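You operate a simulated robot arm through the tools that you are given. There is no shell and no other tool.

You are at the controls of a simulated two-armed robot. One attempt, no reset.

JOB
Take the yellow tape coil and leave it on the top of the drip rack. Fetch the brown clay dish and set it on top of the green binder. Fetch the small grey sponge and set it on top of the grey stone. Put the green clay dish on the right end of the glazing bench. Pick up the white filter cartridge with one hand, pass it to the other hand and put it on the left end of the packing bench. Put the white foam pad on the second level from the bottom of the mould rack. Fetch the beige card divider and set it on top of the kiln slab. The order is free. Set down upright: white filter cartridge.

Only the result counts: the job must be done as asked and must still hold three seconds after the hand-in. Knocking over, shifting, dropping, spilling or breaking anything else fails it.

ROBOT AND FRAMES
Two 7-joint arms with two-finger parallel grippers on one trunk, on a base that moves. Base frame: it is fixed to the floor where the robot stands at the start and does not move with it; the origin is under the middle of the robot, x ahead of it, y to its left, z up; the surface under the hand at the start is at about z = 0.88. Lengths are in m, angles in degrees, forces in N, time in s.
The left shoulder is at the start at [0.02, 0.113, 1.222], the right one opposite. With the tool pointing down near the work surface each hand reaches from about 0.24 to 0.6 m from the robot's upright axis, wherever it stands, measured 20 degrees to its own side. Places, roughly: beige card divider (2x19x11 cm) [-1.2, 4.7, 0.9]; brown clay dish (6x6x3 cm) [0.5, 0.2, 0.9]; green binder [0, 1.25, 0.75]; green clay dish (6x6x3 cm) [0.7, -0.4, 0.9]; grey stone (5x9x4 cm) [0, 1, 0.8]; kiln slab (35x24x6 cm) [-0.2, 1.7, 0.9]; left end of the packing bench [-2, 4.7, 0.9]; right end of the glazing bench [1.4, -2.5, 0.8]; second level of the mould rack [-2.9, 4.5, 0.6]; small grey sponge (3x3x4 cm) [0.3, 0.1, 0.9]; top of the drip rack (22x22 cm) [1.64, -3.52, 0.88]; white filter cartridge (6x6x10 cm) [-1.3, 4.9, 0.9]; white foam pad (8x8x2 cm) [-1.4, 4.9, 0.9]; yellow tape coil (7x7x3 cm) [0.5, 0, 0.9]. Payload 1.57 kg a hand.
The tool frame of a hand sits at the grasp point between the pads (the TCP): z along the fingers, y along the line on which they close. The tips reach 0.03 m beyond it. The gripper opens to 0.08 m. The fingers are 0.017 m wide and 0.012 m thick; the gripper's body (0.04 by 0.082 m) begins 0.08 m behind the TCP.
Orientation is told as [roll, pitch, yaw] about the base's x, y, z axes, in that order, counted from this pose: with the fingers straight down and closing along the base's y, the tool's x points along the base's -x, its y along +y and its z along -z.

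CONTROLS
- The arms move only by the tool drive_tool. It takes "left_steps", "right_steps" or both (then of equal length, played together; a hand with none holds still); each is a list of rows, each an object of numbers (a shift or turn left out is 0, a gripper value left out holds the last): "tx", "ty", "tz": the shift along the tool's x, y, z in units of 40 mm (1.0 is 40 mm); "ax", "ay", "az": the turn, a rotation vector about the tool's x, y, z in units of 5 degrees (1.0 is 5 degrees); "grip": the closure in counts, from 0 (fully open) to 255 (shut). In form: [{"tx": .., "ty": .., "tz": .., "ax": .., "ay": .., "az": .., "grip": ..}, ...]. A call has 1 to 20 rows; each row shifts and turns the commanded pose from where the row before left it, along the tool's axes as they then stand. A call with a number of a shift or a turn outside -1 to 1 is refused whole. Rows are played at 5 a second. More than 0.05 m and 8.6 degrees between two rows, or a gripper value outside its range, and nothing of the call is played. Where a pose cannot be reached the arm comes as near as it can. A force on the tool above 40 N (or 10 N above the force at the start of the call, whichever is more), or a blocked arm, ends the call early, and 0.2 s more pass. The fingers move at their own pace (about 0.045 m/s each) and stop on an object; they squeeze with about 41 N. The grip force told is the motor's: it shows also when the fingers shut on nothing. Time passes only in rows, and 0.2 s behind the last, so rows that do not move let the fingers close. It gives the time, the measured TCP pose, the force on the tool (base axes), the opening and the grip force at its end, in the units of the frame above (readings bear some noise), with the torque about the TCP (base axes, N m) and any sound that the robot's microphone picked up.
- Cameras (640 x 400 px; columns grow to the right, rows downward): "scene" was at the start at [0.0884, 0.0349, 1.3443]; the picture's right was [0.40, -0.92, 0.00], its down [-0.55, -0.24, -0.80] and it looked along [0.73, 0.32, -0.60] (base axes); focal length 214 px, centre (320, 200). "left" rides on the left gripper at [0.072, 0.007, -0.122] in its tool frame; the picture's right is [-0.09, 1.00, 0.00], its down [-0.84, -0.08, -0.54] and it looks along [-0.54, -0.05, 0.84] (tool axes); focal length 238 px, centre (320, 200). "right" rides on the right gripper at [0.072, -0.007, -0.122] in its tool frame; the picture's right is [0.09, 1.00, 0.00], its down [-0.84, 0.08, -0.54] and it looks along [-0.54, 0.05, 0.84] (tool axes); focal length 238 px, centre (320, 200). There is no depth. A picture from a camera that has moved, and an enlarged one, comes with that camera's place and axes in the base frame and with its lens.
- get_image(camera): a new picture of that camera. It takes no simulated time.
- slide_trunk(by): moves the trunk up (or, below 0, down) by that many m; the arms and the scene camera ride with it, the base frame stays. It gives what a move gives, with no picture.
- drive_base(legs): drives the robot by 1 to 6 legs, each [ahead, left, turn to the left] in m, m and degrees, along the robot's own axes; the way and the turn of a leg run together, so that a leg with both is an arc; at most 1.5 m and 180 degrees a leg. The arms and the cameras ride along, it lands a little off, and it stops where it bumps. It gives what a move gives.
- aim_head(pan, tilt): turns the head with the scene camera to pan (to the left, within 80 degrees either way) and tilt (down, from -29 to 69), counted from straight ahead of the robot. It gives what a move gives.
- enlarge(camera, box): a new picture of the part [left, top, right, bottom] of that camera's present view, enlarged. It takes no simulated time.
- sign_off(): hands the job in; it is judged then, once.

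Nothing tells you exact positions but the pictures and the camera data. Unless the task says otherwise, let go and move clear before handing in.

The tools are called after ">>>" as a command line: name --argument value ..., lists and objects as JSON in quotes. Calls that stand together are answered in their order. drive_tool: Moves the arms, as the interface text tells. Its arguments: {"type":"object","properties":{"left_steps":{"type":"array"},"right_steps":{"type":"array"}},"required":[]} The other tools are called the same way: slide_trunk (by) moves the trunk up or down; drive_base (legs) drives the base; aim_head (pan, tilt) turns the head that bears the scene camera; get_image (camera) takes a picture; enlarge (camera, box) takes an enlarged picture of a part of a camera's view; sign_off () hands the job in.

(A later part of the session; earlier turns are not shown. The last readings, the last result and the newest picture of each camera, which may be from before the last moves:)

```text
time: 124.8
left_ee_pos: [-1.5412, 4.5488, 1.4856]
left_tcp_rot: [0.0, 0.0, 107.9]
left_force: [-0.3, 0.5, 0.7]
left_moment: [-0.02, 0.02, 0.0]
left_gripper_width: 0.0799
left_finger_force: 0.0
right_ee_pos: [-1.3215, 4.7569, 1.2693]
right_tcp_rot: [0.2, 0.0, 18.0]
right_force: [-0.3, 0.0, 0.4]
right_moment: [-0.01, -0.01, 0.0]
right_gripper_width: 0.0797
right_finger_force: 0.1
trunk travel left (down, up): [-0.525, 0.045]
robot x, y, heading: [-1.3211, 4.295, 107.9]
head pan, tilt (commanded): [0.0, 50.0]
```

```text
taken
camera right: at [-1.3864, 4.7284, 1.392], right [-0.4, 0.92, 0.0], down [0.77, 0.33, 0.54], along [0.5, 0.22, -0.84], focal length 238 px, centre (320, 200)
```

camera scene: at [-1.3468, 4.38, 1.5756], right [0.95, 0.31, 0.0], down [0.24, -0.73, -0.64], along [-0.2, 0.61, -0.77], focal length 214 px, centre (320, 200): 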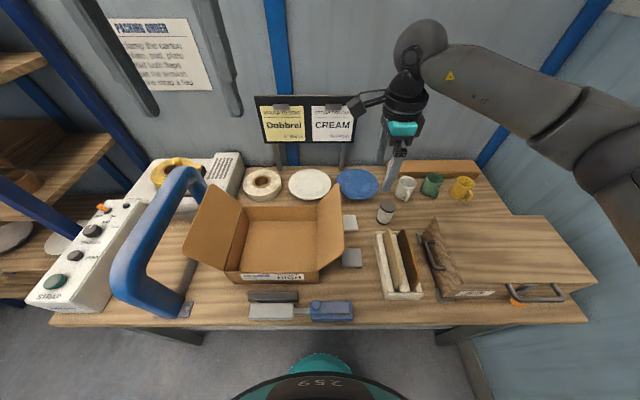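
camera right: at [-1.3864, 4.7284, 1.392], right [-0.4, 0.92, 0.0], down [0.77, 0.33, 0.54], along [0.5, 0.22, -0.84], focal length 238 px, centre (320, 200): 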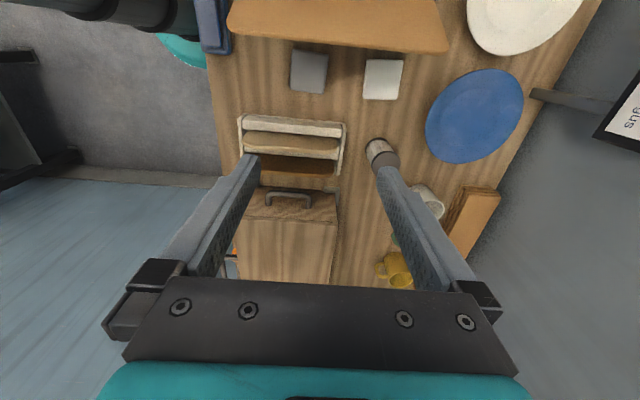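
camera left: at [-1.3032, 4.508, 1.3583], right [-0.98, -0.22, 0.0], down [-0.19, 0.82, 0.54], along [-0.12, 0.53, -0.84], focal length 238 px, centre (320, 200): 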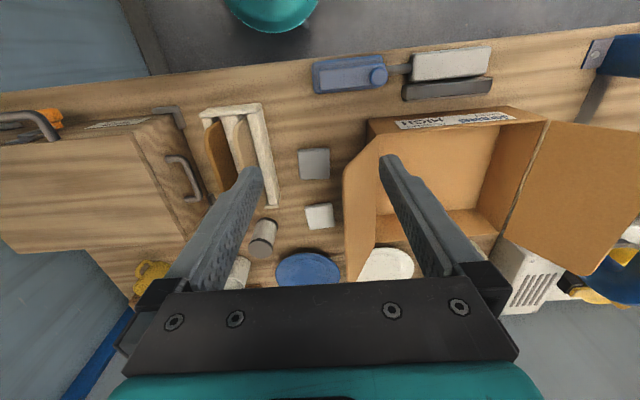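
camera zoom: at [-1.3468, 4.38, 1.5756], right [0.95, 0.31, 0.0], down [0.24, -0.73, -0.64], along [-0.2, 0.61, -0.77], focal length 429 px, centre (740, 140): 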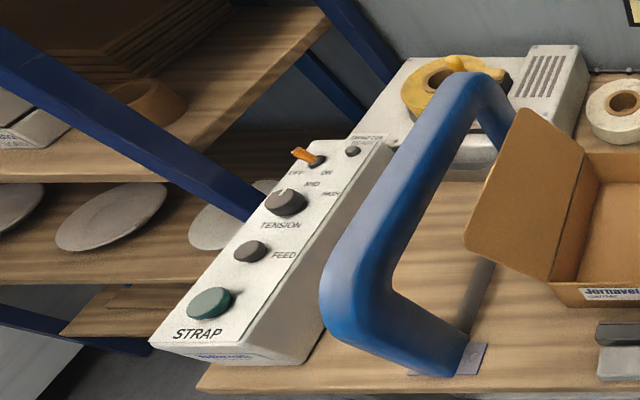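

The pad is again at about [-1.383, 4.859]. I nudge the base forward, move the hand above the pad's position at this height, and lean it 25° to the right.

>>> drive_base --legs '[[0.03, 0, 0]]'

>>> drive_tool --right_steps '[{"tx": 0.133, "ty": 0.717}, {"tx": 0.133, "ty": 0.717}, {"tx": 0.133, "ty": 0.717}, {"ay": 1}, {"ay": 1}, {"ay": 1}, {"ay": 1}, {"ay": 1}]'

>>> get_image --camera "right"

>>> get_image --camera "scene"

```text
time: 125.7
left_ee_pos: [-1.5518, 4.5769, 1.4852]
left_tcp_rot: [0.0, -0.1, 108.1]
left_force: [0.9, -0.5, 0.1]
left_moment: [-0.01, 0.01, 0.05]
left_gripper_width: 0.0801
left_finger_force: 0.1
right_ee_pos: [-1.3308, 4.7863, 1.2692]
right_tcp_rot: [0.1, 0.0, 18.1]
right_force: [-0.6, 0.2, -0.4]
right_moment: [-0.01, -0.01, 0.0]
right_gripper_width: 0.0802
right_finger_force: 0.1
trunk travel left (down, up): [-0.525, 0.045]
robot x, y, heading: [-1.3239, 4.3233, 107.9]
head pan, tilt (commanded): [0.0, 50.0]
```

```text
time: 127.5
left_ee_pos: [-1.5494, 4.5773, 1.4848]
left_tcp_rot: [0.1, -0.1, 107.8]
left_force: [0.1, -0.1, 0.1]
left_moment: [0.01, 0.04, 0.0]
left_gripper_width: 0.0804
left_finger_force: 0.1
right_ee_pos: [-1.3723, 4.8623, 1.2696]
right_tcp_rot: [0.2, 25.1, 18.1]
right_force: [0.2, -0.2, -0.9]
right_moment: [0.01, 0.02, -0.01]
right_gripper_width: 0.0798
right_finger_force: 0.1
trunk travel left (down, up): [-0.525, 0.045]
robot x, y, heading: [-1.3255, 4.326, 107.7]
head pan, tilt (commanded): [0.0, 50.0]
```

```text
taken
camera right: at [-1.3816, 4.8517, 1.4111], right [-0.39, 0.92, 0.04], down [0.92, 0.38, 0.14], along [0.11, 0.09, -0.99], focal length 238 px, centre (320, 200)
```

right: 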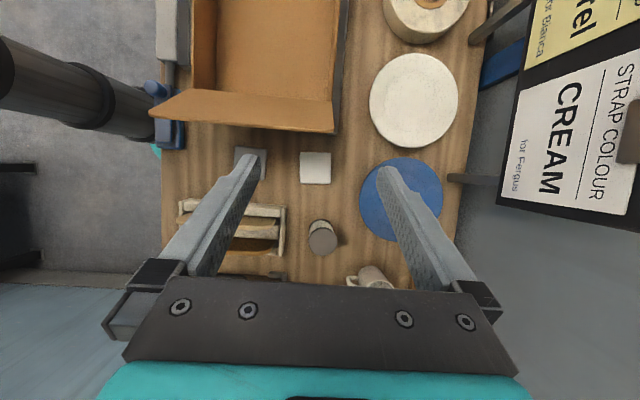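

```text
taken
camera scene: at [-1.3557, 4.4085, 1.5756], right [0.95, 0.31, 0.0], down [0.24, -0.73, -0.64], along [-0.2, 0.61, -0.77], focal length 214 px, centre (320, 200)
```

scene: 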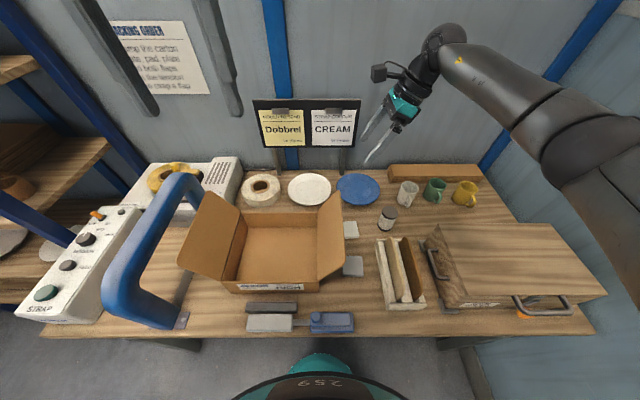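

Clearance to the flap is fine with a 30° lean. I add 5° more, raise the left hand for safety, then lower the trunk most of the way.

>>> drive_tool --right_steps '[{"ay": 1, "ty": 0.06}, {}, {}]' --left_steps '[{"tz": -0.8}, {"tz": -0.8}, {"tz": -0.8}]'

>>> slide_trunk --by -0.3

>>> get_image --camera "right"

>>> get_image --camera "scene"

```text
time: 128.2
left_ee_pos: [-1.5499, 4.5765, 1.582]
left_tcp_rot: [0.1, 0.0, 107.9]
left_force: [0.0, 1.5, -0.1]
left_moment: [0.01, 0.02, 0.0]
left_gripper_width: 0.0803
left_finger_force: 0.0
right_ee_pos: [-1.3722, 4.8639, 1.2692]
right_tcp_rot: [0.1, 30.1, 18.1]
right_force: [0.8, 0.3, 0.3]
right_moment: [0.0, 0.01, -0.01]
right_gripper_width: 0.0799
right_finger_force: 0.1
trunk travel left (down, up): [-0.525, 0.045]
robot x, y, heading: [-1.3262, 4.3237, 107.9]
head pan, tilt (commanded): [0.0, 50.0]
```

```text
time: 131.2
left_ee_pos: [-1.5515, 4.577, 1.2817]
left_tcp_rot: [0.0, 0.0, 108.0]
left_force: [0.2, -0.7, -0.2]
left_moment: [0.0, -0.04, -0.01]
left_gripper_width: 0.0799
left_finger_force: 0.0
right_ee_pos: [-1.373, 4.8644, 0.9699]
right_tcp_rot: [0.0, 30.0, 18.1]
right_force: [0.0, 0.9, 0.2]
right_moment: [-0.01, -0.01, 0.03]
right_gripper_width: 0.0797
right_finger_force: 0.0
trunk travel left (down, up): [-0.225, 0.345]
robot x, y, heading: [-1.329, 4.3232, 107.9]
head pan, tilt (commanded): [0.0, 50.0]
```

```text
taken
camera right: at [-1.371, 4.8576, 1.1116], right [-0.38, 0.92, 0.05], down [0.92, 0.38, 0.05], along [0.03, 0.06, -1.0], focal length 238 px, centre (320, 200)
```

right: 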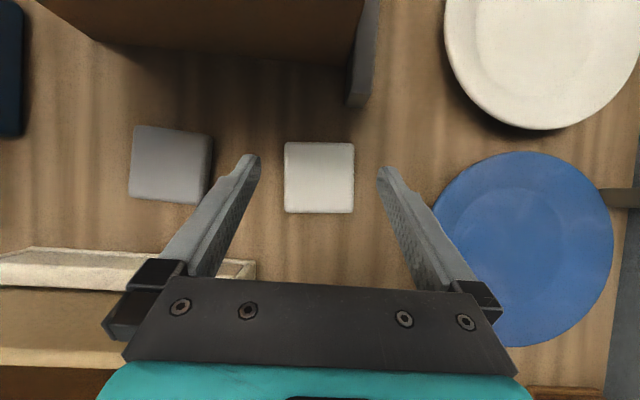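

```text
taken
camera scene: at [-1.356, 4.4083, 1.2756], right [0.95, 0.31, 0.0], down [0.24, -0.73, -0.64], along [-0.2, 0.61, -0.77], focal length 214 px, centre (320, 200)
```

scene: 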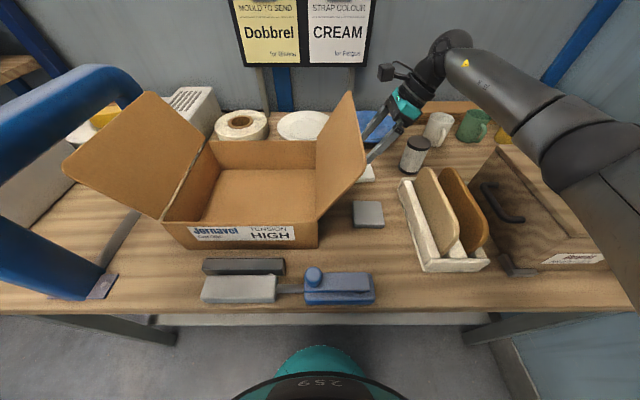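

The pad is centred between the fingers. I lower the last centimetres with the trunk and check.

>>> slide_trunk --by -0.068

>>> get_image --camera "right"

>>> enlarge --camera "scene" --box '[300, 20, 640, 240]'

```text
time: 132.3
left_ee_pos: [-1.5507, 4.5758, 1.2127]
left_tcp_rot: [0.0, -0.1, 107.9]
left_force: [0.8, 0.1, -0.2]
left_moment: [0.02, -0.02, 0.03]
left_gripper_width: 0.0801
left_finger_force: 0.1
right_ee_pos: [-1.3734, 4.8628, 0.9018]
right_tcp_rot: [0.2, 30.0, 18.1]
right_force: [-0.3, 0.1, 0.5]
right_moment: [0.01, 0.02, -0.01]
right_gripper_width: 0.0803
right_finger_force: 0.0
trunk travel left (down, up): [-0.157, 0.413]
robot x, y, heading: [-1.3262, 4.3296, 107.9]
head pan, tilt (commanded): [0.0, 50.0]
```

```text
taken
camera right: at [-1.371, 4.8576, 1.0437], right [-0.38, 0.92, 0.05], down [0.92, 0.38, 0.05], along [0.03, 0.06, -1.0], focal length 238 px, centre (320, 200)
```

right: 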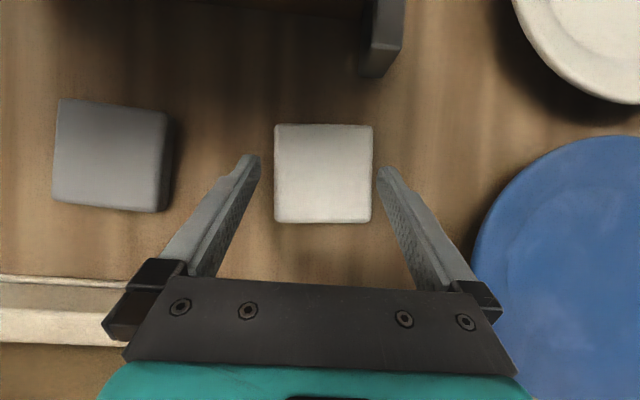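

```text
1.82 times, centred on (470, 130) of scene
camera zoom: at [-1.356, 4.4083, 1.2076], right [0.95, 0.31, 0.0], down [0.24, -0.73, -0.64], along [-0.2, 0.61, -0.77], focal length 390 px, centre (47, 327)
```

zoom: 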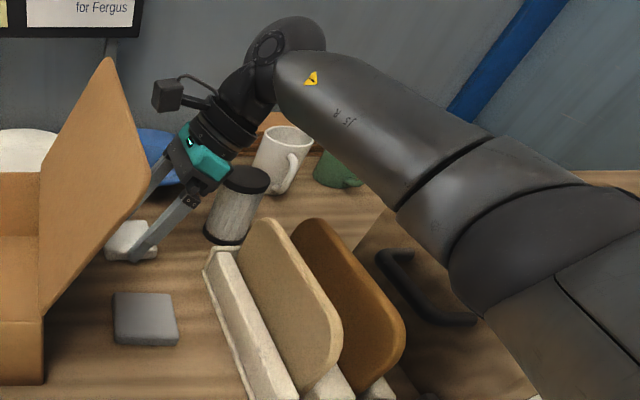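

The fingers straddle the pad without contact. I go 4 mm lower and close.

>>> drive_tool --right_steps '[{"tx": -0.05, "tz": 0.087}, {}, {"grip": 255}, {"grip": 255}, {"grip": 255}]'

>>> get_image --camera "right"

```text
time: 133.5
left_ee_pos: [-1.5515, 4.5762, 1.214]
left_tcp_rot: [0.0, -0.1, 107.9]
left_force: [-0.3, 0.9, -0.2]
left_moment: [0.01, 0.02, -0.02]
left_gripper_width: 0.0798
left_finger_force: 0.1
right_ee_pos: [-1.3728, 4.8648, 0.8971]
right_tcp_rot: [0.1, 29.9, 18.0]
right_force: [0.2, 0.6, 1.0]
right_moment: [0.02, 0.02, -0.01]
right_gripper_width: 0.0687
right_finger_force: 34.9
trunk travel left (down, up): [-0.157, 0.413]
robot x, y, heading: [-1.3225, 4.3224, 107.7]
head pan, tilt (commanded): [0.0, 50.0]
```

```text
taken
camera right: at [-1.3711, 4.8578, 1.0396], right [-0.38, 0.92, 0.05], down [0.92, 0.38, 0.05], along [0.03, 0.06, -1.0], focal length 238 px, centre (320, 200)
```

right: 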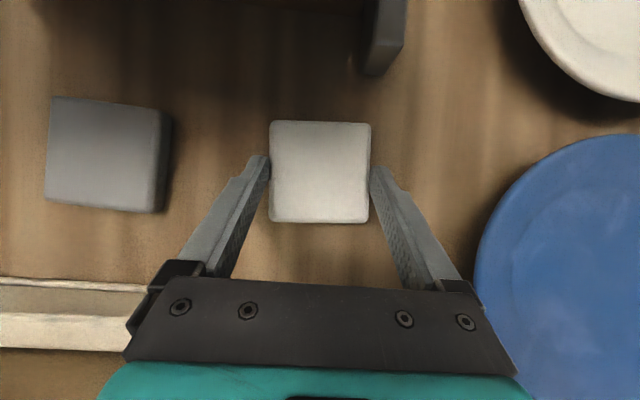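

The pad is gripped (0.069 m). I lift with the trunk and verify.

>>> slide_trunk --by 0.05

>>> get_image --camera "right"

```text
time: 134.4
left_ee_pos: [-1.5497, 4.5768, 1.2635]
left_tcp_rot: [0.0, -0.2, 107.9]
left_force: [-0.5, -0.6, -0.3]
left_moment: [-0.03, -0.01, -0.01]
left_gripper_width: 0.08
left_finger_force: 0.0
right_ee_pos: [-1.3734, 4.8642, 0.9463]
right_tcp_rot: [0.0, 30.0, 18.1]
right_force: [-0.4, 0.3, -1.1]
right_moment: [-0.01, 0.0, -0.01]
right_gripper_width: 0.0676
right_finger_force: 41.1
trunk travel left (down, up): [-0.207, 0.363]
robot x, y, heading: [-1.3263, 4.3236, 108.0]
head pan, tilt (commanded): [0.0, 50.0]
```

```text
taken
camera right: at [-1.3711, 4.858, 1.0894], right [-0.38, 0.92, 0.05], down [0.92, 0.38, 0.05], along [0.03, 0.06, -1.0], focal length 238 px, centre (320, 200)
```

right: 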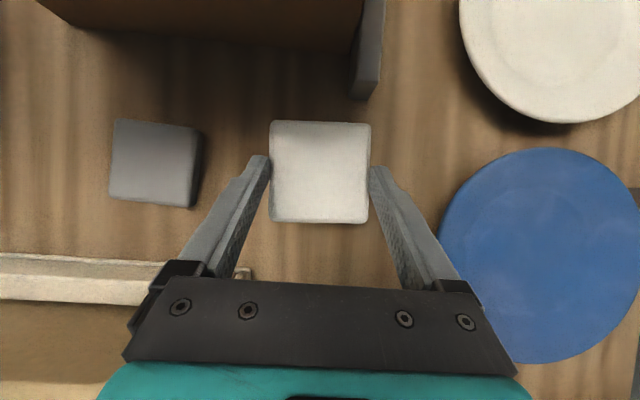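

Pad secured. I raise it well above everything, back away from the bench and pull the hand in before moving to the rack.

>>> slide_trunk --by 0.3

>>> drive_base --legs '[[-0.4, 0, 0]]'

>>> drive_tool --right_steps '[{"ty": -0.4}, {"ty": -0.6}, {"ty": -0.6}, {"ty": -0.6}, {"ty": -0.6}, {"ty": -0.4}]'

>>> aim_head --pan 45 --tilt 30

>>> get_image --camera "scene"

```text
time: 137.4
left_ee_pos: [-1.5509, 4.577, 1.563]
left_tcp_rot: [0.1, -0.2, 107.8]
left_force: [0.1, -0.1, -0.2]
left_moment: [0.04, -0.02, 0.02]
left_gripper_width: 0.0803
left_finger_force: 0.0
right_ee_pos: [-1.3733, 4.8641, 1.2474]
right_tcp_rot: [0.2, 30.0, 18.2]
right_force: [0.2, 0.2, 0.0]
right_moment: [-0.05, 0.01, 0.07]
right_gripper_width: 0.0677
right_finger_force: 41.1
trunk travel left (down, up): [-0.507, 0.063]
robot x, y, heading: [-1.3265, 4.3229, 107.7]
head pan, tilt (commanded): [0.0, 50.0]
```

```text
time: 139.9
left_ee_pos: [-1.4282, 4.1973, 1.5637]
left_tcp_rot: [0.0, -0.1, 107.9]
left_force: [-0.5, -0.3, 0.1]
left_moment: [0.03, 0.01, 0.0]
left_gripper_width: 0.08
left_finger_force: 0.0
right_ee_pos: [-1.2503, 4.4854, 1.2473]
right_tcp_rot: [0.1, 30.0, 18.3]
right_force: [1.0, -0.4, -0.1]
right_moment: [0.0, 0.0, 0.01]
right_gripper_width: 0.0682
right_finger_force: 40.6
trunk travel left (down, up): [-0.507, 0.063]
robot x, y, heading: [-1.2063, 3.9438, 107.7]
head pan, tilt (commanded): [0.0, 50.0]
```

```text
time: 141.3
left_ee_pos: [-1.4275, 4.1969, 1.5635]
left_tcp_rot: [0.0, -0.2, 108.0]
left_force: [-0.6, 0.2, 0.3]
left_moment: [-0.03, 0.02, -0.02]
left_gripper_width: 0.0799
left_finger_force: 0.1
right_ee_pos: [-1.2113, 4.3623, 1.2469]
right_tcp_rot: [0.1, 30.0, 18.1]
right_force: [0.6, 0.4, -0.4]
right_moment: [0.0, 0.02, -0.01]
right_gripper_width: 0.0678
right_finger_force: 41.0
trunk travel left (down, up): [-0.507, 0.063]
robot x, y, heading: [-1.2034, 3.9474, 107.7]
head pan, tilt (commanded): [0.0, 50.0]
```

```text
time: 142.4
left_ee_pos: [-1.4283, 4.1974, 1.5634]
left_tcp_rot: [0.0, 0.0, 108.0]
left_force: [-0.2, -0.3, -0.6]
left_moment: [0.01, 0.01, 0.0]
left_gripper_width: 0.0802
left_finger_force: 0.1
right_ee_pos: [-1.2118, 4.3639, 1.247]
right_tcp_rot: [0.2, 30.0, 18.1]
right_force: [0.4, 0.0, -0.2]
right_moment: [-0.01, 0.0, 0.02]
right_gripper_width: 0.0677
right_finger_force: 40.9
trunk travel left (down, up): [-0.507, 0.063]
robot x, y, heading: [-1.2062, 3.9462, 108.0]
head pan, tilt (commanded): [45.0, 30.0]
```

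```text
taken
camera scene: at [-1.2902, 3.9972, 1.587], right [0.46, 0.89, 0.0], down [0.45, -0.23, -0.87], along [-0.77, 0.39, -0.5], focal length 214 px, centre (320, 200)
```

scene: 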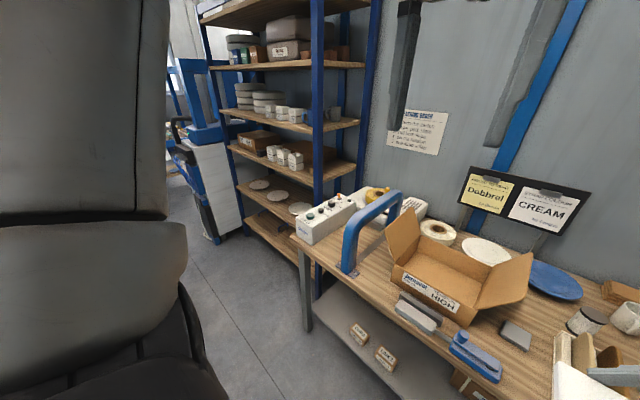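

The way left is clear. I strafe left to stand before the mould rack and look at its second level.

>>> drive_base --legs '[[0, 1.3, 0]]'

>>> aim_head --pan 0 --tilt 40

>>> get_image --camera "scene"

```text
time: 149.0
left_ee_pos: [-2.669, 3.7947, 1.5626]
left_tcp_rot: [0.1, 0.0, 108.1]
left_force: [-0.5, 0.5, -0.4]
left_moment: [-0.02, -0.01, 0.0]
left_gripper_width: 0.0803
left_finger_force: 0.0
right_ee_pos: [-2.452, 3.9608, 1.247]
right_tcp_rot: [0.1, 30.0, 18.3]
right_force: [0.5, -0.8, -0.7]
right_moment: [-0.02, 0.0, -0.01]
right_gripper_width: 0.0679
right_finger_force: 40.9
trunk travel left (down, up): [-0.507, 0.063]
robot x, y, heading: [-2.4438, 3.5417, 108.3]
head pan, tilt (commanded): [45.0, 30.0]
```

```text
time: 150.1
left_ee_pos: [-2.6674, 3.7939, 1.5624]
left_tcp_rot: [0.0, -0.1, 108.1]
left_force: [0.9, -0.3, 0.4]
left_moment: [0.0, -0.03, -0.01]
left_gripper_width: 0.0802
left_finger_force: 0.0
right_ee_pos: [-2.452, 3.96, 1.247]
right_tcp_rot: [0.0, 30.0, 18.3]
right_force: [1.0, -0.1, 0.3]
right_moment: [-0.01, -0.01, 0.01]
right_gripper_width: 0.0678
right_finger_force: 41.5
trunk travel left (down, up): [-0.507, 0.063]
robot x, y, heading: [-2.4452, 3.5422, 108.3]
head pan, tilt (commanded): [0.0, 40.0]
```

```text
taken
camera scene: at [-2.475, 3.6341, 1.5717], right [0.95, 0.31, 0.0], down [0.2, -0.61, -0.77], along [-0.24, 0.73, -0.64], focal length 214 px, centre (320, 200)
```

scene: 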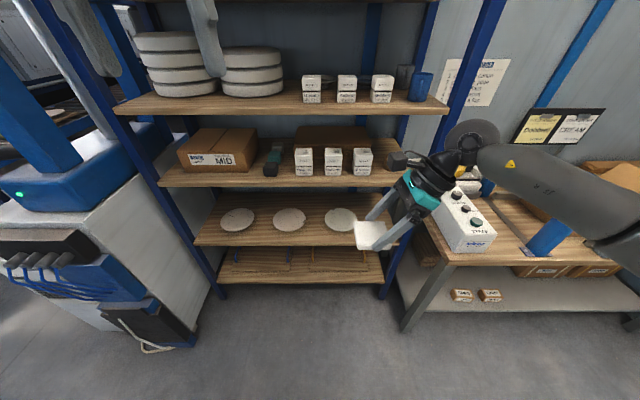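

The second level (three plates, z≈0.6) has free room at the front between plates 2 and 3. Here in free space I turn the hand so its lean points back toward me, keeping the pad level.

>>> drive_tool --right_steps '[{"ax": -0.5, "az": 0.866}, {"ax": -0.5, "az": 0.866}, {"ax": -0.5, "az": 0.866}, {"ax": -0.5, "az": 0.866}, {"ax": -0.5, "az": 0.866}, {"ax": -0.5, "az": 0.866}, {"ax": -0.5, "az": 0.866}, {"ax": -0.5, "az": 0.866}, {"ax": -0.5, "az": 0.866}, {"ax": -0.5, "az": 0.866}, {"ax": -0.5, "az": 0.866}, {"ax": -0.5, "az": 0.866}, {"ax": -0.5, "az": 0.866}, {"ax": -0.5, "az": 0.866}, {"ax": -0.5, "az": 0.866}, {"ax": -0.5, "az": 0.866}, {"ax": -0.5, "az": 0.866}, {"ax": -0.5, "az": 0.866}]' --left_steps '[{"tx": 0.5}, {"tx": 0.5}, {"tx": 0.4}, {}, {}, {}, {}, {}, {}, {}, {}, {}, {}, {}, {}, {}, {}, {}]'

>>> get_image --camera "scene"

>>> get_image --camera "right"

```text
time: 153.9
left_ee_pos: [-2.6499, 3.7404, 1.5623]
left_tcp_rot: [0.0, 0.1, 108.2]
left_force: [-0.1, -0.1, -0.3]
left_moment: [-0.04, -0.03, 0.0]
left_gripper_width: 0.08
left_finger_force: 0.1
right_ee_pos: [-2.4506, 3.9595, 1.2473]
right_tcp_rot: [0.1, 30.1, -72.0]
right_force: [-0.3, 0.6, -0.6]
right_moment: [-0.03, -0.04, 0.01]
right_gripper_width: 0.068
right_finger_force: 41.4
trunk travel left (down, up): [-0.507, 0.063]
robot x, y, heading: [-2.4438, 3.5459, 108.4]
head pan, tilt (commanded): [0.0, 40.0]
```

```text
taken
camera scene: at [-2.4752, 3.6342, 1.5717], right [0.95, 0.31, 0.0], down [0.2, -0.61, -0.77], along [-0.24, 0.73, -0.64], focal length 214 px, centre (320, 200)
```

scene: 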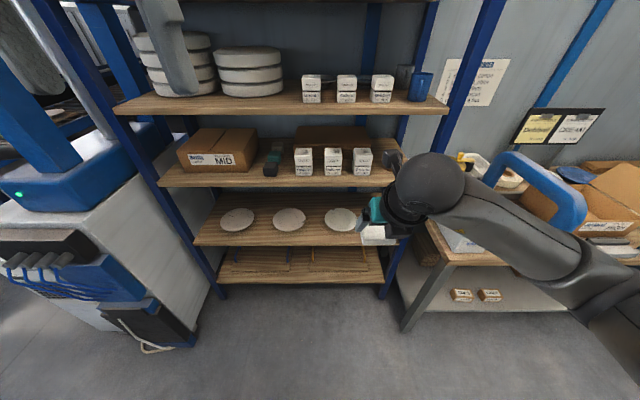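

```text
taken
camera right: at [-2.457, 3.9599, 1.3895], right [0.92, 0.39, 0.05], down [0.38, -0.92, 0.05], along [0.06, -0.03, -1.0], focal length 238 px, centre (320, 200)
```

right: 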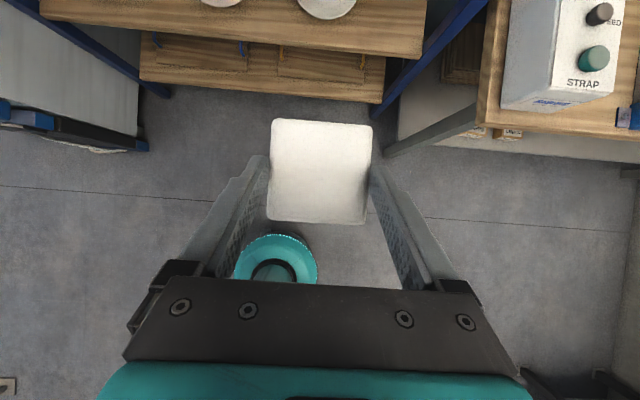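

Pad is level and the lean now points toward me. I lower the trunk to bring it near shelf height.

>>> slide_trunk --by -0.5

>>> drive_tool --right_steps '[{"tx": -0.25, "tz": 0.433}, {"tx": -0.25, "tz": 0.433}, {"tx": -0.25, "tz": 0.433}, {"tx": -0.25, "tz": 0.433}]'

>>> get_image --camera "scene"

```text
refused: -0.5 is not a number from -0.4 to 0.4
```

```text
time: 154.9
left_ee_pos: [-2.6499, 3.741, 1.562]
left_tcp_rot: [0.0, 0.0, 108.2]
left_force: [0.1, 0.0, -0.2]
left_moment: [-0.03, 0.02, -0.02]
left_gripper_width: 0.0799
left_finger_force: 0.0
right_ee_pos: [-2.4515, 3.9609, 1.1681]
right_tcp_rot: [0.0, 30.1, -71.8]
right_force: [-0.4, -0.2, -0.4]
right_moment: [0.04, -0.01, -0.05]
right_gripper_width: 0.0675
right_finger_force: 41.3
trunk travel left (down, up): [-0.507, 0.063]
robot x, y, heading: [-2.4429, 3.5444, 108.3]
head pan, tilt (commanded): [0.0, 40.0]
```

```text
taken
camera scene: at [-2.4748, 3.6341, 1.5717], right [0.95, 0.31, 0.0], down [0.2, -0.61, -0.77], along [-0.24, 0.73, -0.64], focal length 214 px, centre (320, 200)
```

scene: 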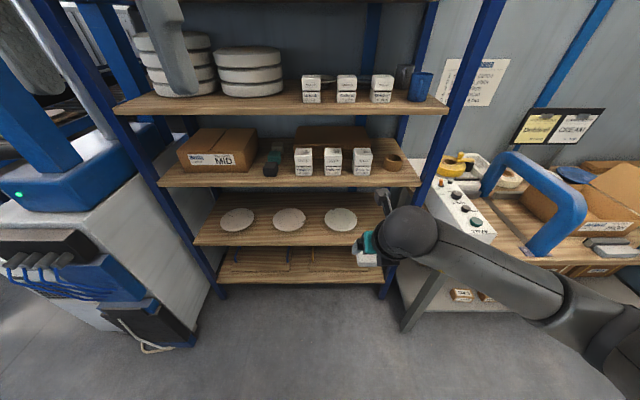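

>>> slide_trunk --by -0.4

>>> slide_trunk --by -0.1

>>> aim_head --pan -5 --tilt 25

>>> get_image --camera "scene"

>>> get_image --camera "right"

```text
time: 158.7
left_ee_pos: [-2.6494, 3.741, 1.1628]
left_tcp_rot: [0.0, 0.0, 108.1]
left_force: [0.2, 0.8, -0.1]
left_moment: [-0.01, 0.02, -0.02]
left_gripper_width: 0.0801
left_finger_force: 0.1
right_ee_pos: [-2.4515, 3.9612, 0.7683]
right_tcp_rot: [-0.1, 30.0, -71.8]
right_force: [-0.6, 0.5, 0.2]
right_moment: [0.01, 0.03, -0.03]
right_gripper_width: 0.0677
right_finger_force: 40.7
trunk travel left (down, up): [-0.107, 0.463]
robot x, y, heading: [-2.4438, 3.5451, 108.0]
head pan, tilt (commanded): [0.0, 40.0]
```

```text
time: 160.1
left_ee_pos: [-2.6507, 3.7411, 1.0627]
left_tcp_rot: [0.0, 0.1, 108.1]
left_force: [0.0, -0.3, 0.0]
left_moment: [-0.03, 0.02, 0.0]
left_gripper_width: 0.08
left_finger_force: 0.1
right_ee_pos: [-2.4507, 3.9611, 0.6676]
right_tcp_rot: [0.0, 30.2, -71.8]
right_force: [-0.1, 0.4, -0.6]
right_moment: [-0.01, 0.0, -0.02]
right_gripper_width: 0.0679
right_finger_force: 40.8
trunk travel left (down, up): [-0.007, 0.563]
robot x, y, heading: [-2.4429, 3.5419, 108.3]
head pan, tilt (commanded): [0.0, 40.0]
```

```text
time: 160.8
left_ee_pos: [-2.6495, 3.7417, 1.0627]
left_tcp_rot: [0.1, 0.1, 108.1]
left_force: [1.5, 0.8, 0.1]
left_moment: [0.0, -0.02, -0.02]
left_gripper_width: 0.0799
left_finger_force: 0.1
right_ee_pos: [-2.4514, 3.9606, 0.6682]
right_tcp_rot: [0.0, 30.2, -71.8]
right_force: [0.4, 0.5, 0.0]
right_moment: [-0.03, 0.0, -0.01]
right_gripper_width: 0.0679
right_finger_force: 40.8
trunk travel left (down, up): [-0.007, 0.563]
robot x, y, heading: [-2.4457, 3.5409, 108.0]
head pan, tilt (commanded): [-5.0, 25.0]
```

```text
taken
camera scene: at [-2.4694, 3.643, 1.095], right [0.97, 0.23, 0.0], down [0.1, -0.41, -0.91], along [-0.2, 0.88, -0.42], focal length 214 px, centre (320, 200)
```

scene: 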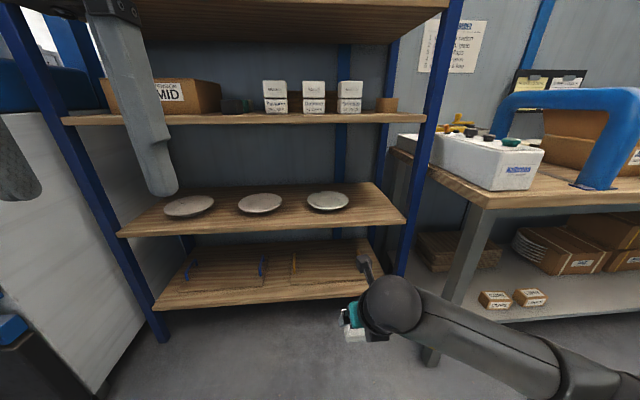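

```text
taken
camera right: at [-2.4569, 3.9601, 0.8103], right [0.92, 0.39, 0.05], down [0.39, -0.92, 0.05], along [0.06, -0.03, -1.0], focal length 238 px, centre (320, 200)
```

right: 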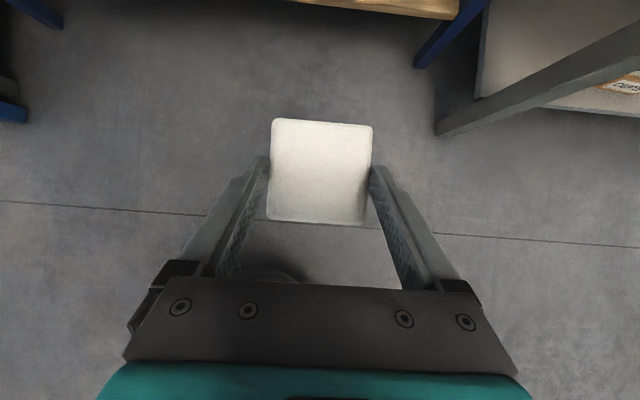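

>>> enlarge --camera "scene" --box '[100, 90, 440, 320]'

```text
1.74 times, centred on (270, 205) of scene
camera zoom: at [-2.4694, 3.643, 1.095], right [0.97, 0.23, 0.0], down [0.1, -0.41, -0.91], along [-0.2, 0.88, -0.42], focal length 373 px, centre (407, 191)
```

zoom: 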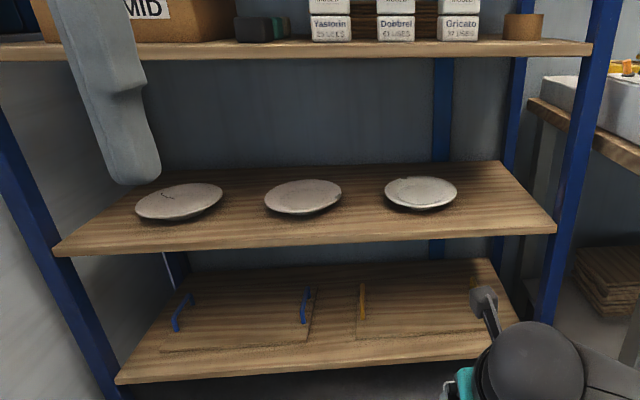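

The second level's surface is at about z 0.636 with its front edge near v≈4.955; the next shelf is about 0.39 m above. I raise the pad slightly, slide left, then advance partway.

>>> slide_trunk --by 0.06

>>> drive_base --legs '[[0, 0.156, 0], [0.32, 0, 0]]'

>>> get_image --camera "scene"

>>> get_image --camera "right"

```text
time: 161.8
left_ee_pos: [-2.6505, 3.7409, 1.1226]
left_tcp_rot: [0.0, 0.0, 108.1]
left_force: [0.7, -0.3, -0.1]
left_moment: [-0.01, 0.01, -0.02]
left_gripper_width: 0.0802
left_finger_force: 0.1
right_ee_pos: [-2.4521, 3.961, 0.7278]
right_tcp_rot: [0.0, 30.1, -71.8]
right_force: [0.7, -0.9, -0.2]
right_moment: [-0.01, -0.03, -0.01]
right_gripper_width: 0.0675
right_finger_force: 41.2
trunk travel left (down, up): [-0.067, 0.503]
robot x, y, heading: [-2.4432, 3.5432, 108.0]
head pan, tilt (commanded): [-5.0, 25.0]
```

```text
time: 165.0
left_ee_pos: [-2.8971, 3.9973, 1.1229]
left_tcp_rot: [0.1, -0.1, 108.2]
left_force: [-0.2, -0.5, -0.1]
left_moment: [0.02, 0.04, 0.02]
left_gripper_width: 0.08
left_finger_force: 0.1
right_ee_pos: [-2.6975, 4.2174, 0.7286]
right_tcp_rot: [0.0, 30.1, -71.8]
right_force: [-0.2, -0.3, 0.2]
right_moment: [0.02, 0.01, 0.0]
right_gripper_width: 0.0678
right_finger_force: 41.1
trunk travel left (down, up): [-0.067, 0.503]
robot x, y, heading: [-2.6897, 3.7958, 108.4]
head pan, tilt (commanded): [-5.0, 25.0]
```

```text
taken
camera scene: at [-2.7163, 3.8987, 1.155], right [0.97, 0.23, 0.0], down [0.1, -0.41, -0.91], along [-0.2, 0.88, -0.42], focal length 214 px, centre (320, 200)
```

scene: 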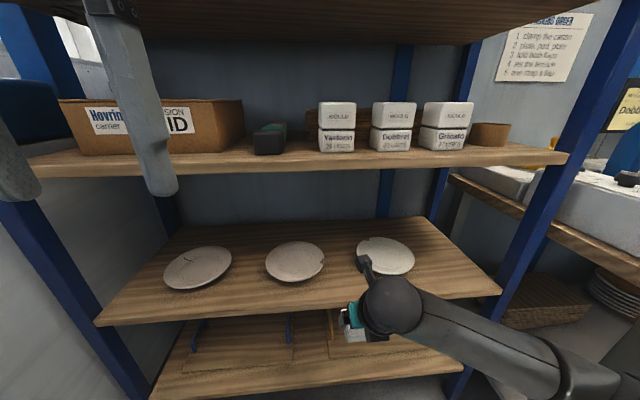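

```text
taken
camera right: at [-2.7037, 4.2157, 0.8703], right [0.92, 0.39, 0.05], down [0.38, -0.92, 0.05], along [0.06, -0.03, -1.0], focal length 238 px, centre (320, 200)
```

right: 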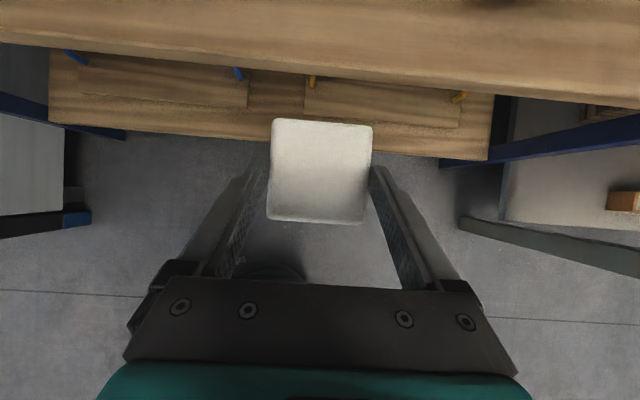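

>>> drive_base --legs '[[0.1, 0, 0]]'

>>> get_image --camera "scene"

>>> get_image --camera "right"

```text
time: 166.1
left_ee_pos: [-2.927, 4.092, 1.1235]
left_tcp_rot: [0.0, -0.2, 108.1]
left_force: [-0.2, -0.6, 0.6]
left_moment: [0.02, 0.0, 0.0]
left_gripper_width: 0.0798
left_finger_force: 0.1
right_ee_pos: [-2.7281, 4.3126, 0.7291]
right_tcp_rot: [0.0, 30.1, -71.8]
right_force: [-0.2, 0.5, 0.0]
right_moment: [0.0, -0.01, 0.0]
right_gripper_width: 0.0678
right_finger_force: 40.7
trunk travel left (down, up): [-0.067, 0.503]
robot x, y, heading: [-2.722, 3.895, 107.8]
head pan, tilt (commanded): [-5.0, 25.0]
```

```text
taken
camera scene: at [-2.747, 3.9936, 1.155], right [0.97, 0.22, 0.0], down [0.09, -0.41, -0.91], along [-0.2, 0.88, -0.42], focal length 214 px, centre (320, 200)
```

scene: 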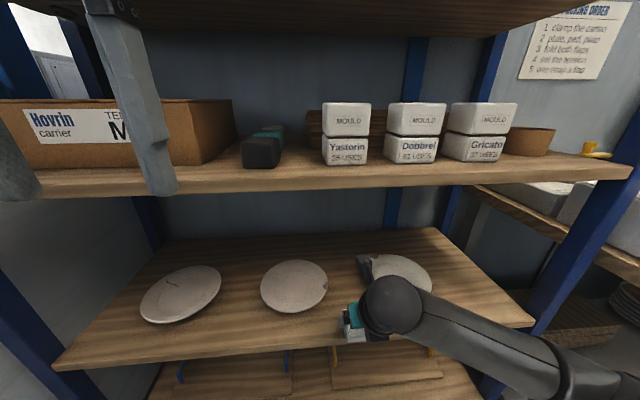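

```text
taken
camera right: at [-2.7339, 4.3106, 0.8702], right [0.92, 0.39, 0.05], down [0.38, -0.92, 0.05], along [0.06, -0.03, -1.0], focal length 238 px, centre (320, 200)
```

right: 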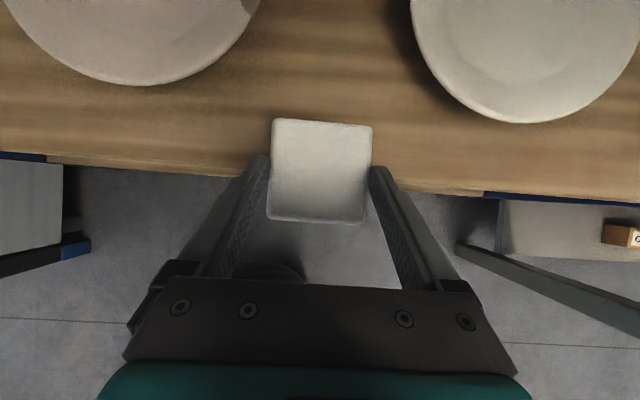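

The pad is entering between plates 2 and 3. I advance another 6 cm, then lower.

>>> drive_base --legs '[[0.06, 0, 0]]'

>>> slide_trunk --by -0.04

>>> get_image --camera "right"

>>> get_image --camera "scene"

```text
time: 167.1
left_ee_pos: [-2.947, 4.1488, 1.1221]
left_tcp_rot: [0.0, 0.0, 108.0]
left_force: [0.6, 0.5, 0.6]
left_moment: [-0.01, 0.01, 0.03]
left_gripper_width: 0.0801
left_finger_force: 0.1
right_ee_pos: [-2.7472, 4.3682, 0.7276]
right_tcp_rot: [0.0, 30.0, -71.9]
right_force: [0.5, -0.2, -0.3]
right_moment: [-0.02, -0.02, -0.01]
right_gripper_width: 0.0679
right_finger_force: 41.3
trunk travel left (down, up): [-0.067, 0.503]
robot x, y, heading: [-2.7447, 3.9531, 108.1]
head pan, tilt (commanded): [-5.0, 25.0]
```

```text
time: 167.9
left_ee_pos: [-2.9449, 4.1485, 1.0825]
left_tcp_rot: [-0.1, -0.1, 108.0]
left_force: [-0.6, 1.0, -0.4]
left_moment: [-0.02, -0.04, 0.02]
left_gripper_width: 0.0799
left_finger_force: 0.1
right_ee_pos: [-2.7471, 4.3686, 0.6877]
right_tcp_rot: [0.0, 30.1, -71.9]
right_force: [-0.3, 0.4, -0.3]
right_moment: [0.01, 0.0, 0.03]
right_gripper_width: 0.0679
right_finger_force: 41.1
trunk travel left (down, up): [-0.027, 0.543]
robot x, y, heading: [-2.7397, 3.9513, 107.8]
head pan, tilt (commanded): [-5.0, 25.0]
```

```text
taken
camera right: at [-2.7526, 4.3677, 0.8302], right [0.92, 0.39, 0.05], down [0.38, -0.92, 0.05], along [0.06, -0.03, -1.0], focal length 238 px, centre (320, 200)
```

right: 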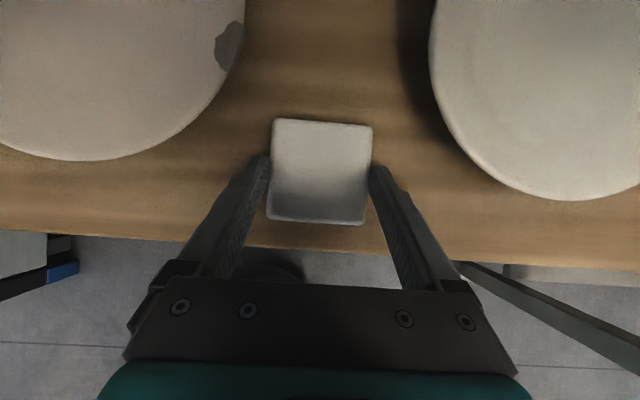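

```text
taken
camera scene: at [-2.7655, 4.0508, 1.115], right [0.97, 0.22, 0.0], down [0.09, -0.41, -0.91], along [-0.2, 0.88, -0.42], focal length 214 px, centre (320, 200)
```

scene: 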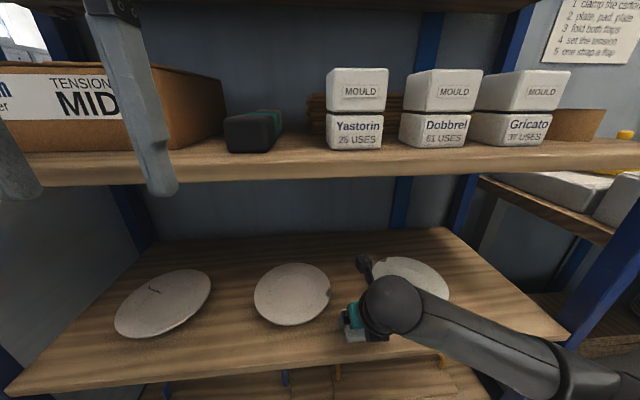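

>>> slide_trunk --by -0.014

>>> enlarge --camera "right" --box '[220, 90, 420, 270]'

```text
time: 168.4
left_ee_pos: [-2.9459, 4.1474, 1.0739]
left_tcp_rot: [0.0, -0.1, 107.9]
left_force: [-0.1, -0.4, 0.1]
left_moment: [0.01, -0.02, 0.0]
left_gripper_width: 0.0801
left_finger_force: 0.0
right_ee_pos: [-2.7485, 4.3684, 0.6863]
right_tcp_rot: [-0.3, 31.1, -71.8]
right_force: [5.0, -9.3, 13.3]
right_moment: [-0.21, -0.36, -0.15]
right_gripper_width: 0.068
right_finger_force: 41.1
trunk travel left (down, up): [-0.018, 0.552]
robot x, y, heading: [-2.737, 3.9514, 108.0]
head pan, tilt (commanded): [-5.0, 25.0]
stopped: the force on the tool passed its limit at 50 N (the readings are from after the stop); the commanded pose is now the measured one
```

```text
2.22 times, centred on (320, 180) of right
camera zoom: at [-2.7517, 4.366, 0.829], right [0.92, 0.39, 0.04], down [0.39, -0.92, 0.03], along [0.05, -0.01, -1.0], focal length 530 px, centre (320, 244)
```

zoom: 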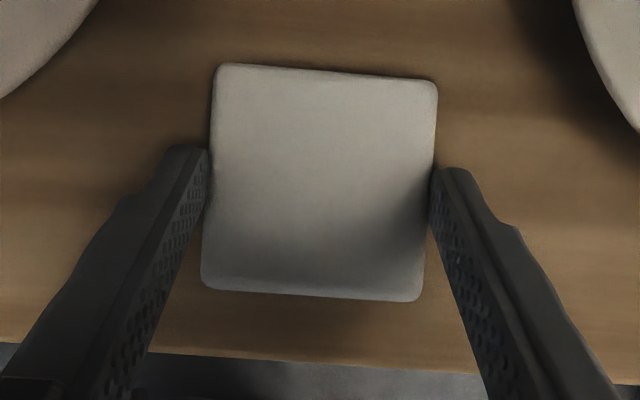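

The pad touches the shelf (contact at z≈0.652). I open the fingers, ease up slightly and check.

>>> drive_tool --right_steps '[{"grip": 60}, {"grip": 0}, {"grip": 0}, {"tz": -0.15}, {"tz": -0.25}, {"tz": -0.4}, {"tz": -0.4}]'

>>> get_image --camera "right"

```text
time: 170.0
left_ee_pos: [-2.9459, 4.1492, 1.074]
left_tcp_rot: [0.0, -0.1, 108.0]
left_force: [-0.5, 0.3, -0.2]
left_moment: [0.01, -0.01, 0.02]
left_gripper_width: 0.0802
left_finger_force: 0.1
right_ee_pos: [-2.7402, 4.3457, 0.7264]
right_tcp_rot: [-0.2, 30.9, -71.9]
right_force: [0.2, 0.5, -0.4]
right_moment: [-0.04, 0.06, 0.0]
right_gripper_width: 0.0798
right_finger_force: 0.0
trunk travel left (down, up): [-0.018, 0.552]
robot x, y, heading: [-2.7409, 3.9527, 108.0]
head pan, tilt (commanded): [-5.0, 25.0]
```

```text
taken
camera right: at [-2.7444, 4.3437, 0.868], right [0.92, 0.39, 0.04], down [0.38, -0.92, 0.04], along [0.06, -0.02, -1.0], focal length 238 px, centre (320, 200)
```

right: 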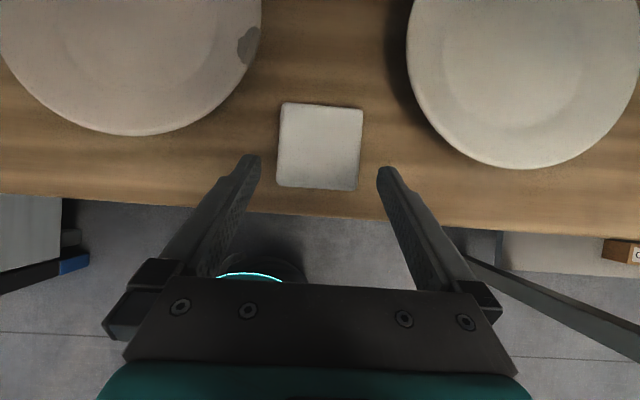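

The pad rests flat on the second level. I back out straight, and then look at the left end of the packing bench.

>>> drive_base --legs '[[-0.45, 0, 0]]'

>>> slide_trunk --by 0.4

>>> slide_trunk --by 0.1

>>> aim_head --pan -40 --tilt 35

>>> get_image --camera "scene"

```text
time: 172.7
left_ee_pos: [-2.8072, 3.7173, 1.074]
left_tcp_rot: [0.0, -0.2, 108.3]
left_force: [0.0, 0.7, 0.2]
left_moment: [0.02, 0.01, 0.0]
left_gripper_width: 0.0801
left_finger_force: 0.1
right_ee_pos: [-2.6012, 3.9145, 0.7246]
right_tcp_rot: [-0.2, 30.9, -71.6]
right_force: [-0.3, 0.1, 1.0]
right_moment: [-0.02, 0.03, 0.01]
right_gripper_width: 0.0802
right_finger_force: 0.1
trunk travel left (down, up): [-0.018, 0.552]
robot x, y, heading: [-2.5981, 3.5215, 108.0]
head pan, tilt (commanded): [-5.0, 25.0]
```

```text
time: 176.5
left_ee_pos: [-2.8058, 3.7177, 1.4746]
left_tcp_rot: [-0.1, -0.1, 108.1]
left_force: [-0.1, -0.1, -0.8]
left_moment: [-0.02, 0.0, 0.0]
left_gripper_width: 0.0804
left_finger_force: 0.0
right_ee_pos: [-2.6014, 3.916, 1.126]
right_tcp_rot: [-0.2, 30.8, -71.7]
right_force: [0.4, 0.5, 0.5]
right_moment: [0.02, -0.06, -0.03]
right_gripper_width: 0.0801
right_finger_force: 0.0
trunk travel left (down, up): [-0.418, 0.152]
robot x, y, heading: [-2.5977, 3.5196, 108.1]
head pan, tilt (commanded): [-5.0, 25.0]
```

```text
time: 177.9
left_ee_pos: [-2.8061, 3.7155, 1.5751]
left_tcp_rot: [0.1, -0.1, 108.2]
left_force: [0.3, 1.2, 0.2]
left_moment: [0.02, -0.02, 0.01]
left_gripper_width: 0.08
left_finger_force: 0.1
right_ee_pos: [-2.6006, 3.9158, 1.2243]
right_tcp_rot: [-0.2, 30.9, -71.7]
right_force: [0.5, -0.2, 0.4]
right_moment: [0.0, -0.02, 0.02]
right_gripper_width: 0.0801
right_finger_force: 0.0
trunk travel left (down, up): [-0.518, 0.052]
robot x, y, heading: [-2.5978, 3.5171, 108.3]
head pan, tilt (commanded): [-5.0, 25.0]
```

```text
time: 178.9
left_ee_pos: [-2.8063, 3.7178, 1.5738]
left_tcp_rot: [0.0, -0.1, 108.1]
left_force: [-0.1, 0.1, 0.6]
left_moment: [0.0, 0.01, -0.03]
left_gripper_width: 0.0802
left_finger_force: 0.1
right_ee_pos: [-2.6019, 3.917, 1.2245]
right_tcp_rot: [-0.2, 30.9, -71.5]
right_force: [-0.1, 0.1, -0.1]
right_moment: [-0.01, -0.02, -0.02]
right_gripper_width: 0.0799
right_finger_force: 0.1
trunk travel left (down, up): [-0.518, 0.052]
robot x, y, heading: [-2.5992, 3.5207, 108.2]
head pan, tilt (commanded): [-40.0, 35.0]
```

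```text
taken
camera scene: at [-2.5718, 3.6118, 1.5907], right [0.93, -0.37, 0.0], down [-0.21, -0.53, -0.82], along [0.3, 0.76, -0.57], focal length 214 px, centre (320, 200)
```

scene: 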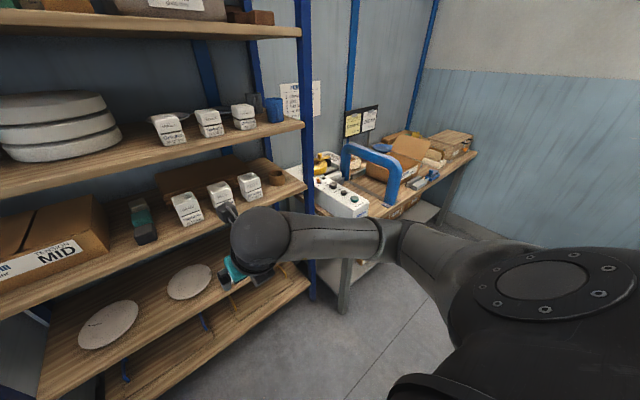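

The left end of the packing bench shows the STRAP box, blue arch and carton. Next the cartridge: I straighten the right hand (keeping its camera on the far side) and drive back right.

>>> drive_tool --right_steps '[{"ay": -1}, {"ay": -1}, {"ay": -1}, {"ay": -1}, {"ay": -1}, {"ay": -1}, {"ay": -0.16}]'

>>> drive_base --legs '[[0, -0.8, 0], [0, -0.77, 0]]'

>>> aim_head --pan 10 --tilt 40

>>> get_image --camera "scene"

```text
time: 180.5
left_ee_pos: [-2.8053, 3.7171, 1.5744]
left_tcp_rot: [-0.1, -0.1, 108.2]
left_force: [-0.1, -0.7, 0.1]
left_moment: [-0.01, -0.01, 0.0]
left_gripper_width: 0.0801
left_finger_force: 0.0
right_ee_pos: [-2.6012, 3.9157, 1.2263]
right_tcp_rot: [-0.2, -0.1, -71.6]
right_force: [-0.2, 0.2, 0.6]
right_moment: [0.01, 0.02, -0.01]
right_gripper_width: 0.08
right_finger_force: 0.1
trunk travel left (down, up): [-0.518, 0.052]
robot x, y, heading: [-2.5962, 3.5229, 108.2]
head pan, tilt (commanded): [-40.0, 35.0]
```

```text
time: 188.6
left_ee_pos: [-1.298, 4.2066, 1.5744]
left_tcp_rot: [0.0, -0.1, 107.7]
left_force: [0.5, -0.8, -0.6]
left_moment: [-0.02, 0.0, 0.02]
left_gripper_width: 0.0801
left_finger_force: 0.1
right_ee_pos: [-1.0909, 4.4022, 1.2247]
right_tcp_rot: [-0.3, 0.1, -72.2]
right_force: [0.3, -0.6, 0.4]
right_moment: [-0.01, -0.02, 0.0]
right_gripper_width: 0.0797
right_finger_force: 0.2
trunk travel left (down, up): [-0.518, 0.052]
robot x, y, heading: [-1.0936, 4.0079, 107.4]
head pan, tilt (commanded): [-40.0, 35.0]
```

```text
time: 189.8
left_ee_pos: [-1.2989, 4.2056, 1.5741]
left_tcp_rot: [0.0, -0.1, 107.7]
left_force: [-0.5, 0.4, -0.2]
left_moment: [-0.01, 0.0, 0.0]
left_gripper_width: 0.0799
left_finger_force: 0.0
right_ee_pos: [-1.0916, 4.4026, 1.2261]
right_tcp_rot: [-0.2, 0.0, -72.2]
right_force: [0.6, 1.4, 0.6]
right_moment: [0.03, 0.0, 0.01]
right_gripper_width: 0.0798
right_finger_force: 0.1
trunk travel left (down, up): [-0.518, 0.052]
robot x, y, heading: [-1.0918, 4.007, 107.3]
head pan, tilt (commanded): [10.0, 40.0]
```

```text
taken
camera scene: at [-1.1374, 4.0925, 1.5831], right [0.89, 0.46, 0.0], down [0.3, -0.57, -0.77], along [-0.35, 0.68, -0.64], focal length 214 px, centre (320, 200)
```

scene: 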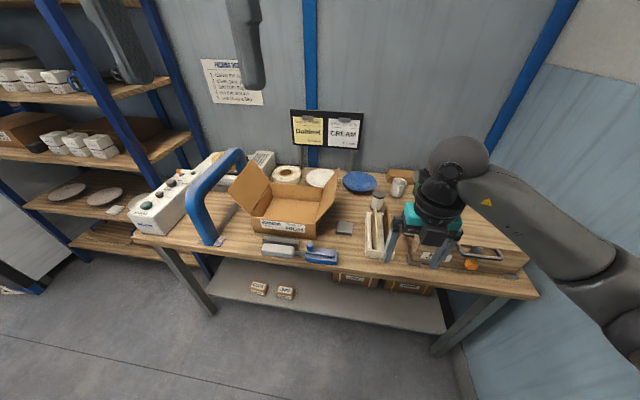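

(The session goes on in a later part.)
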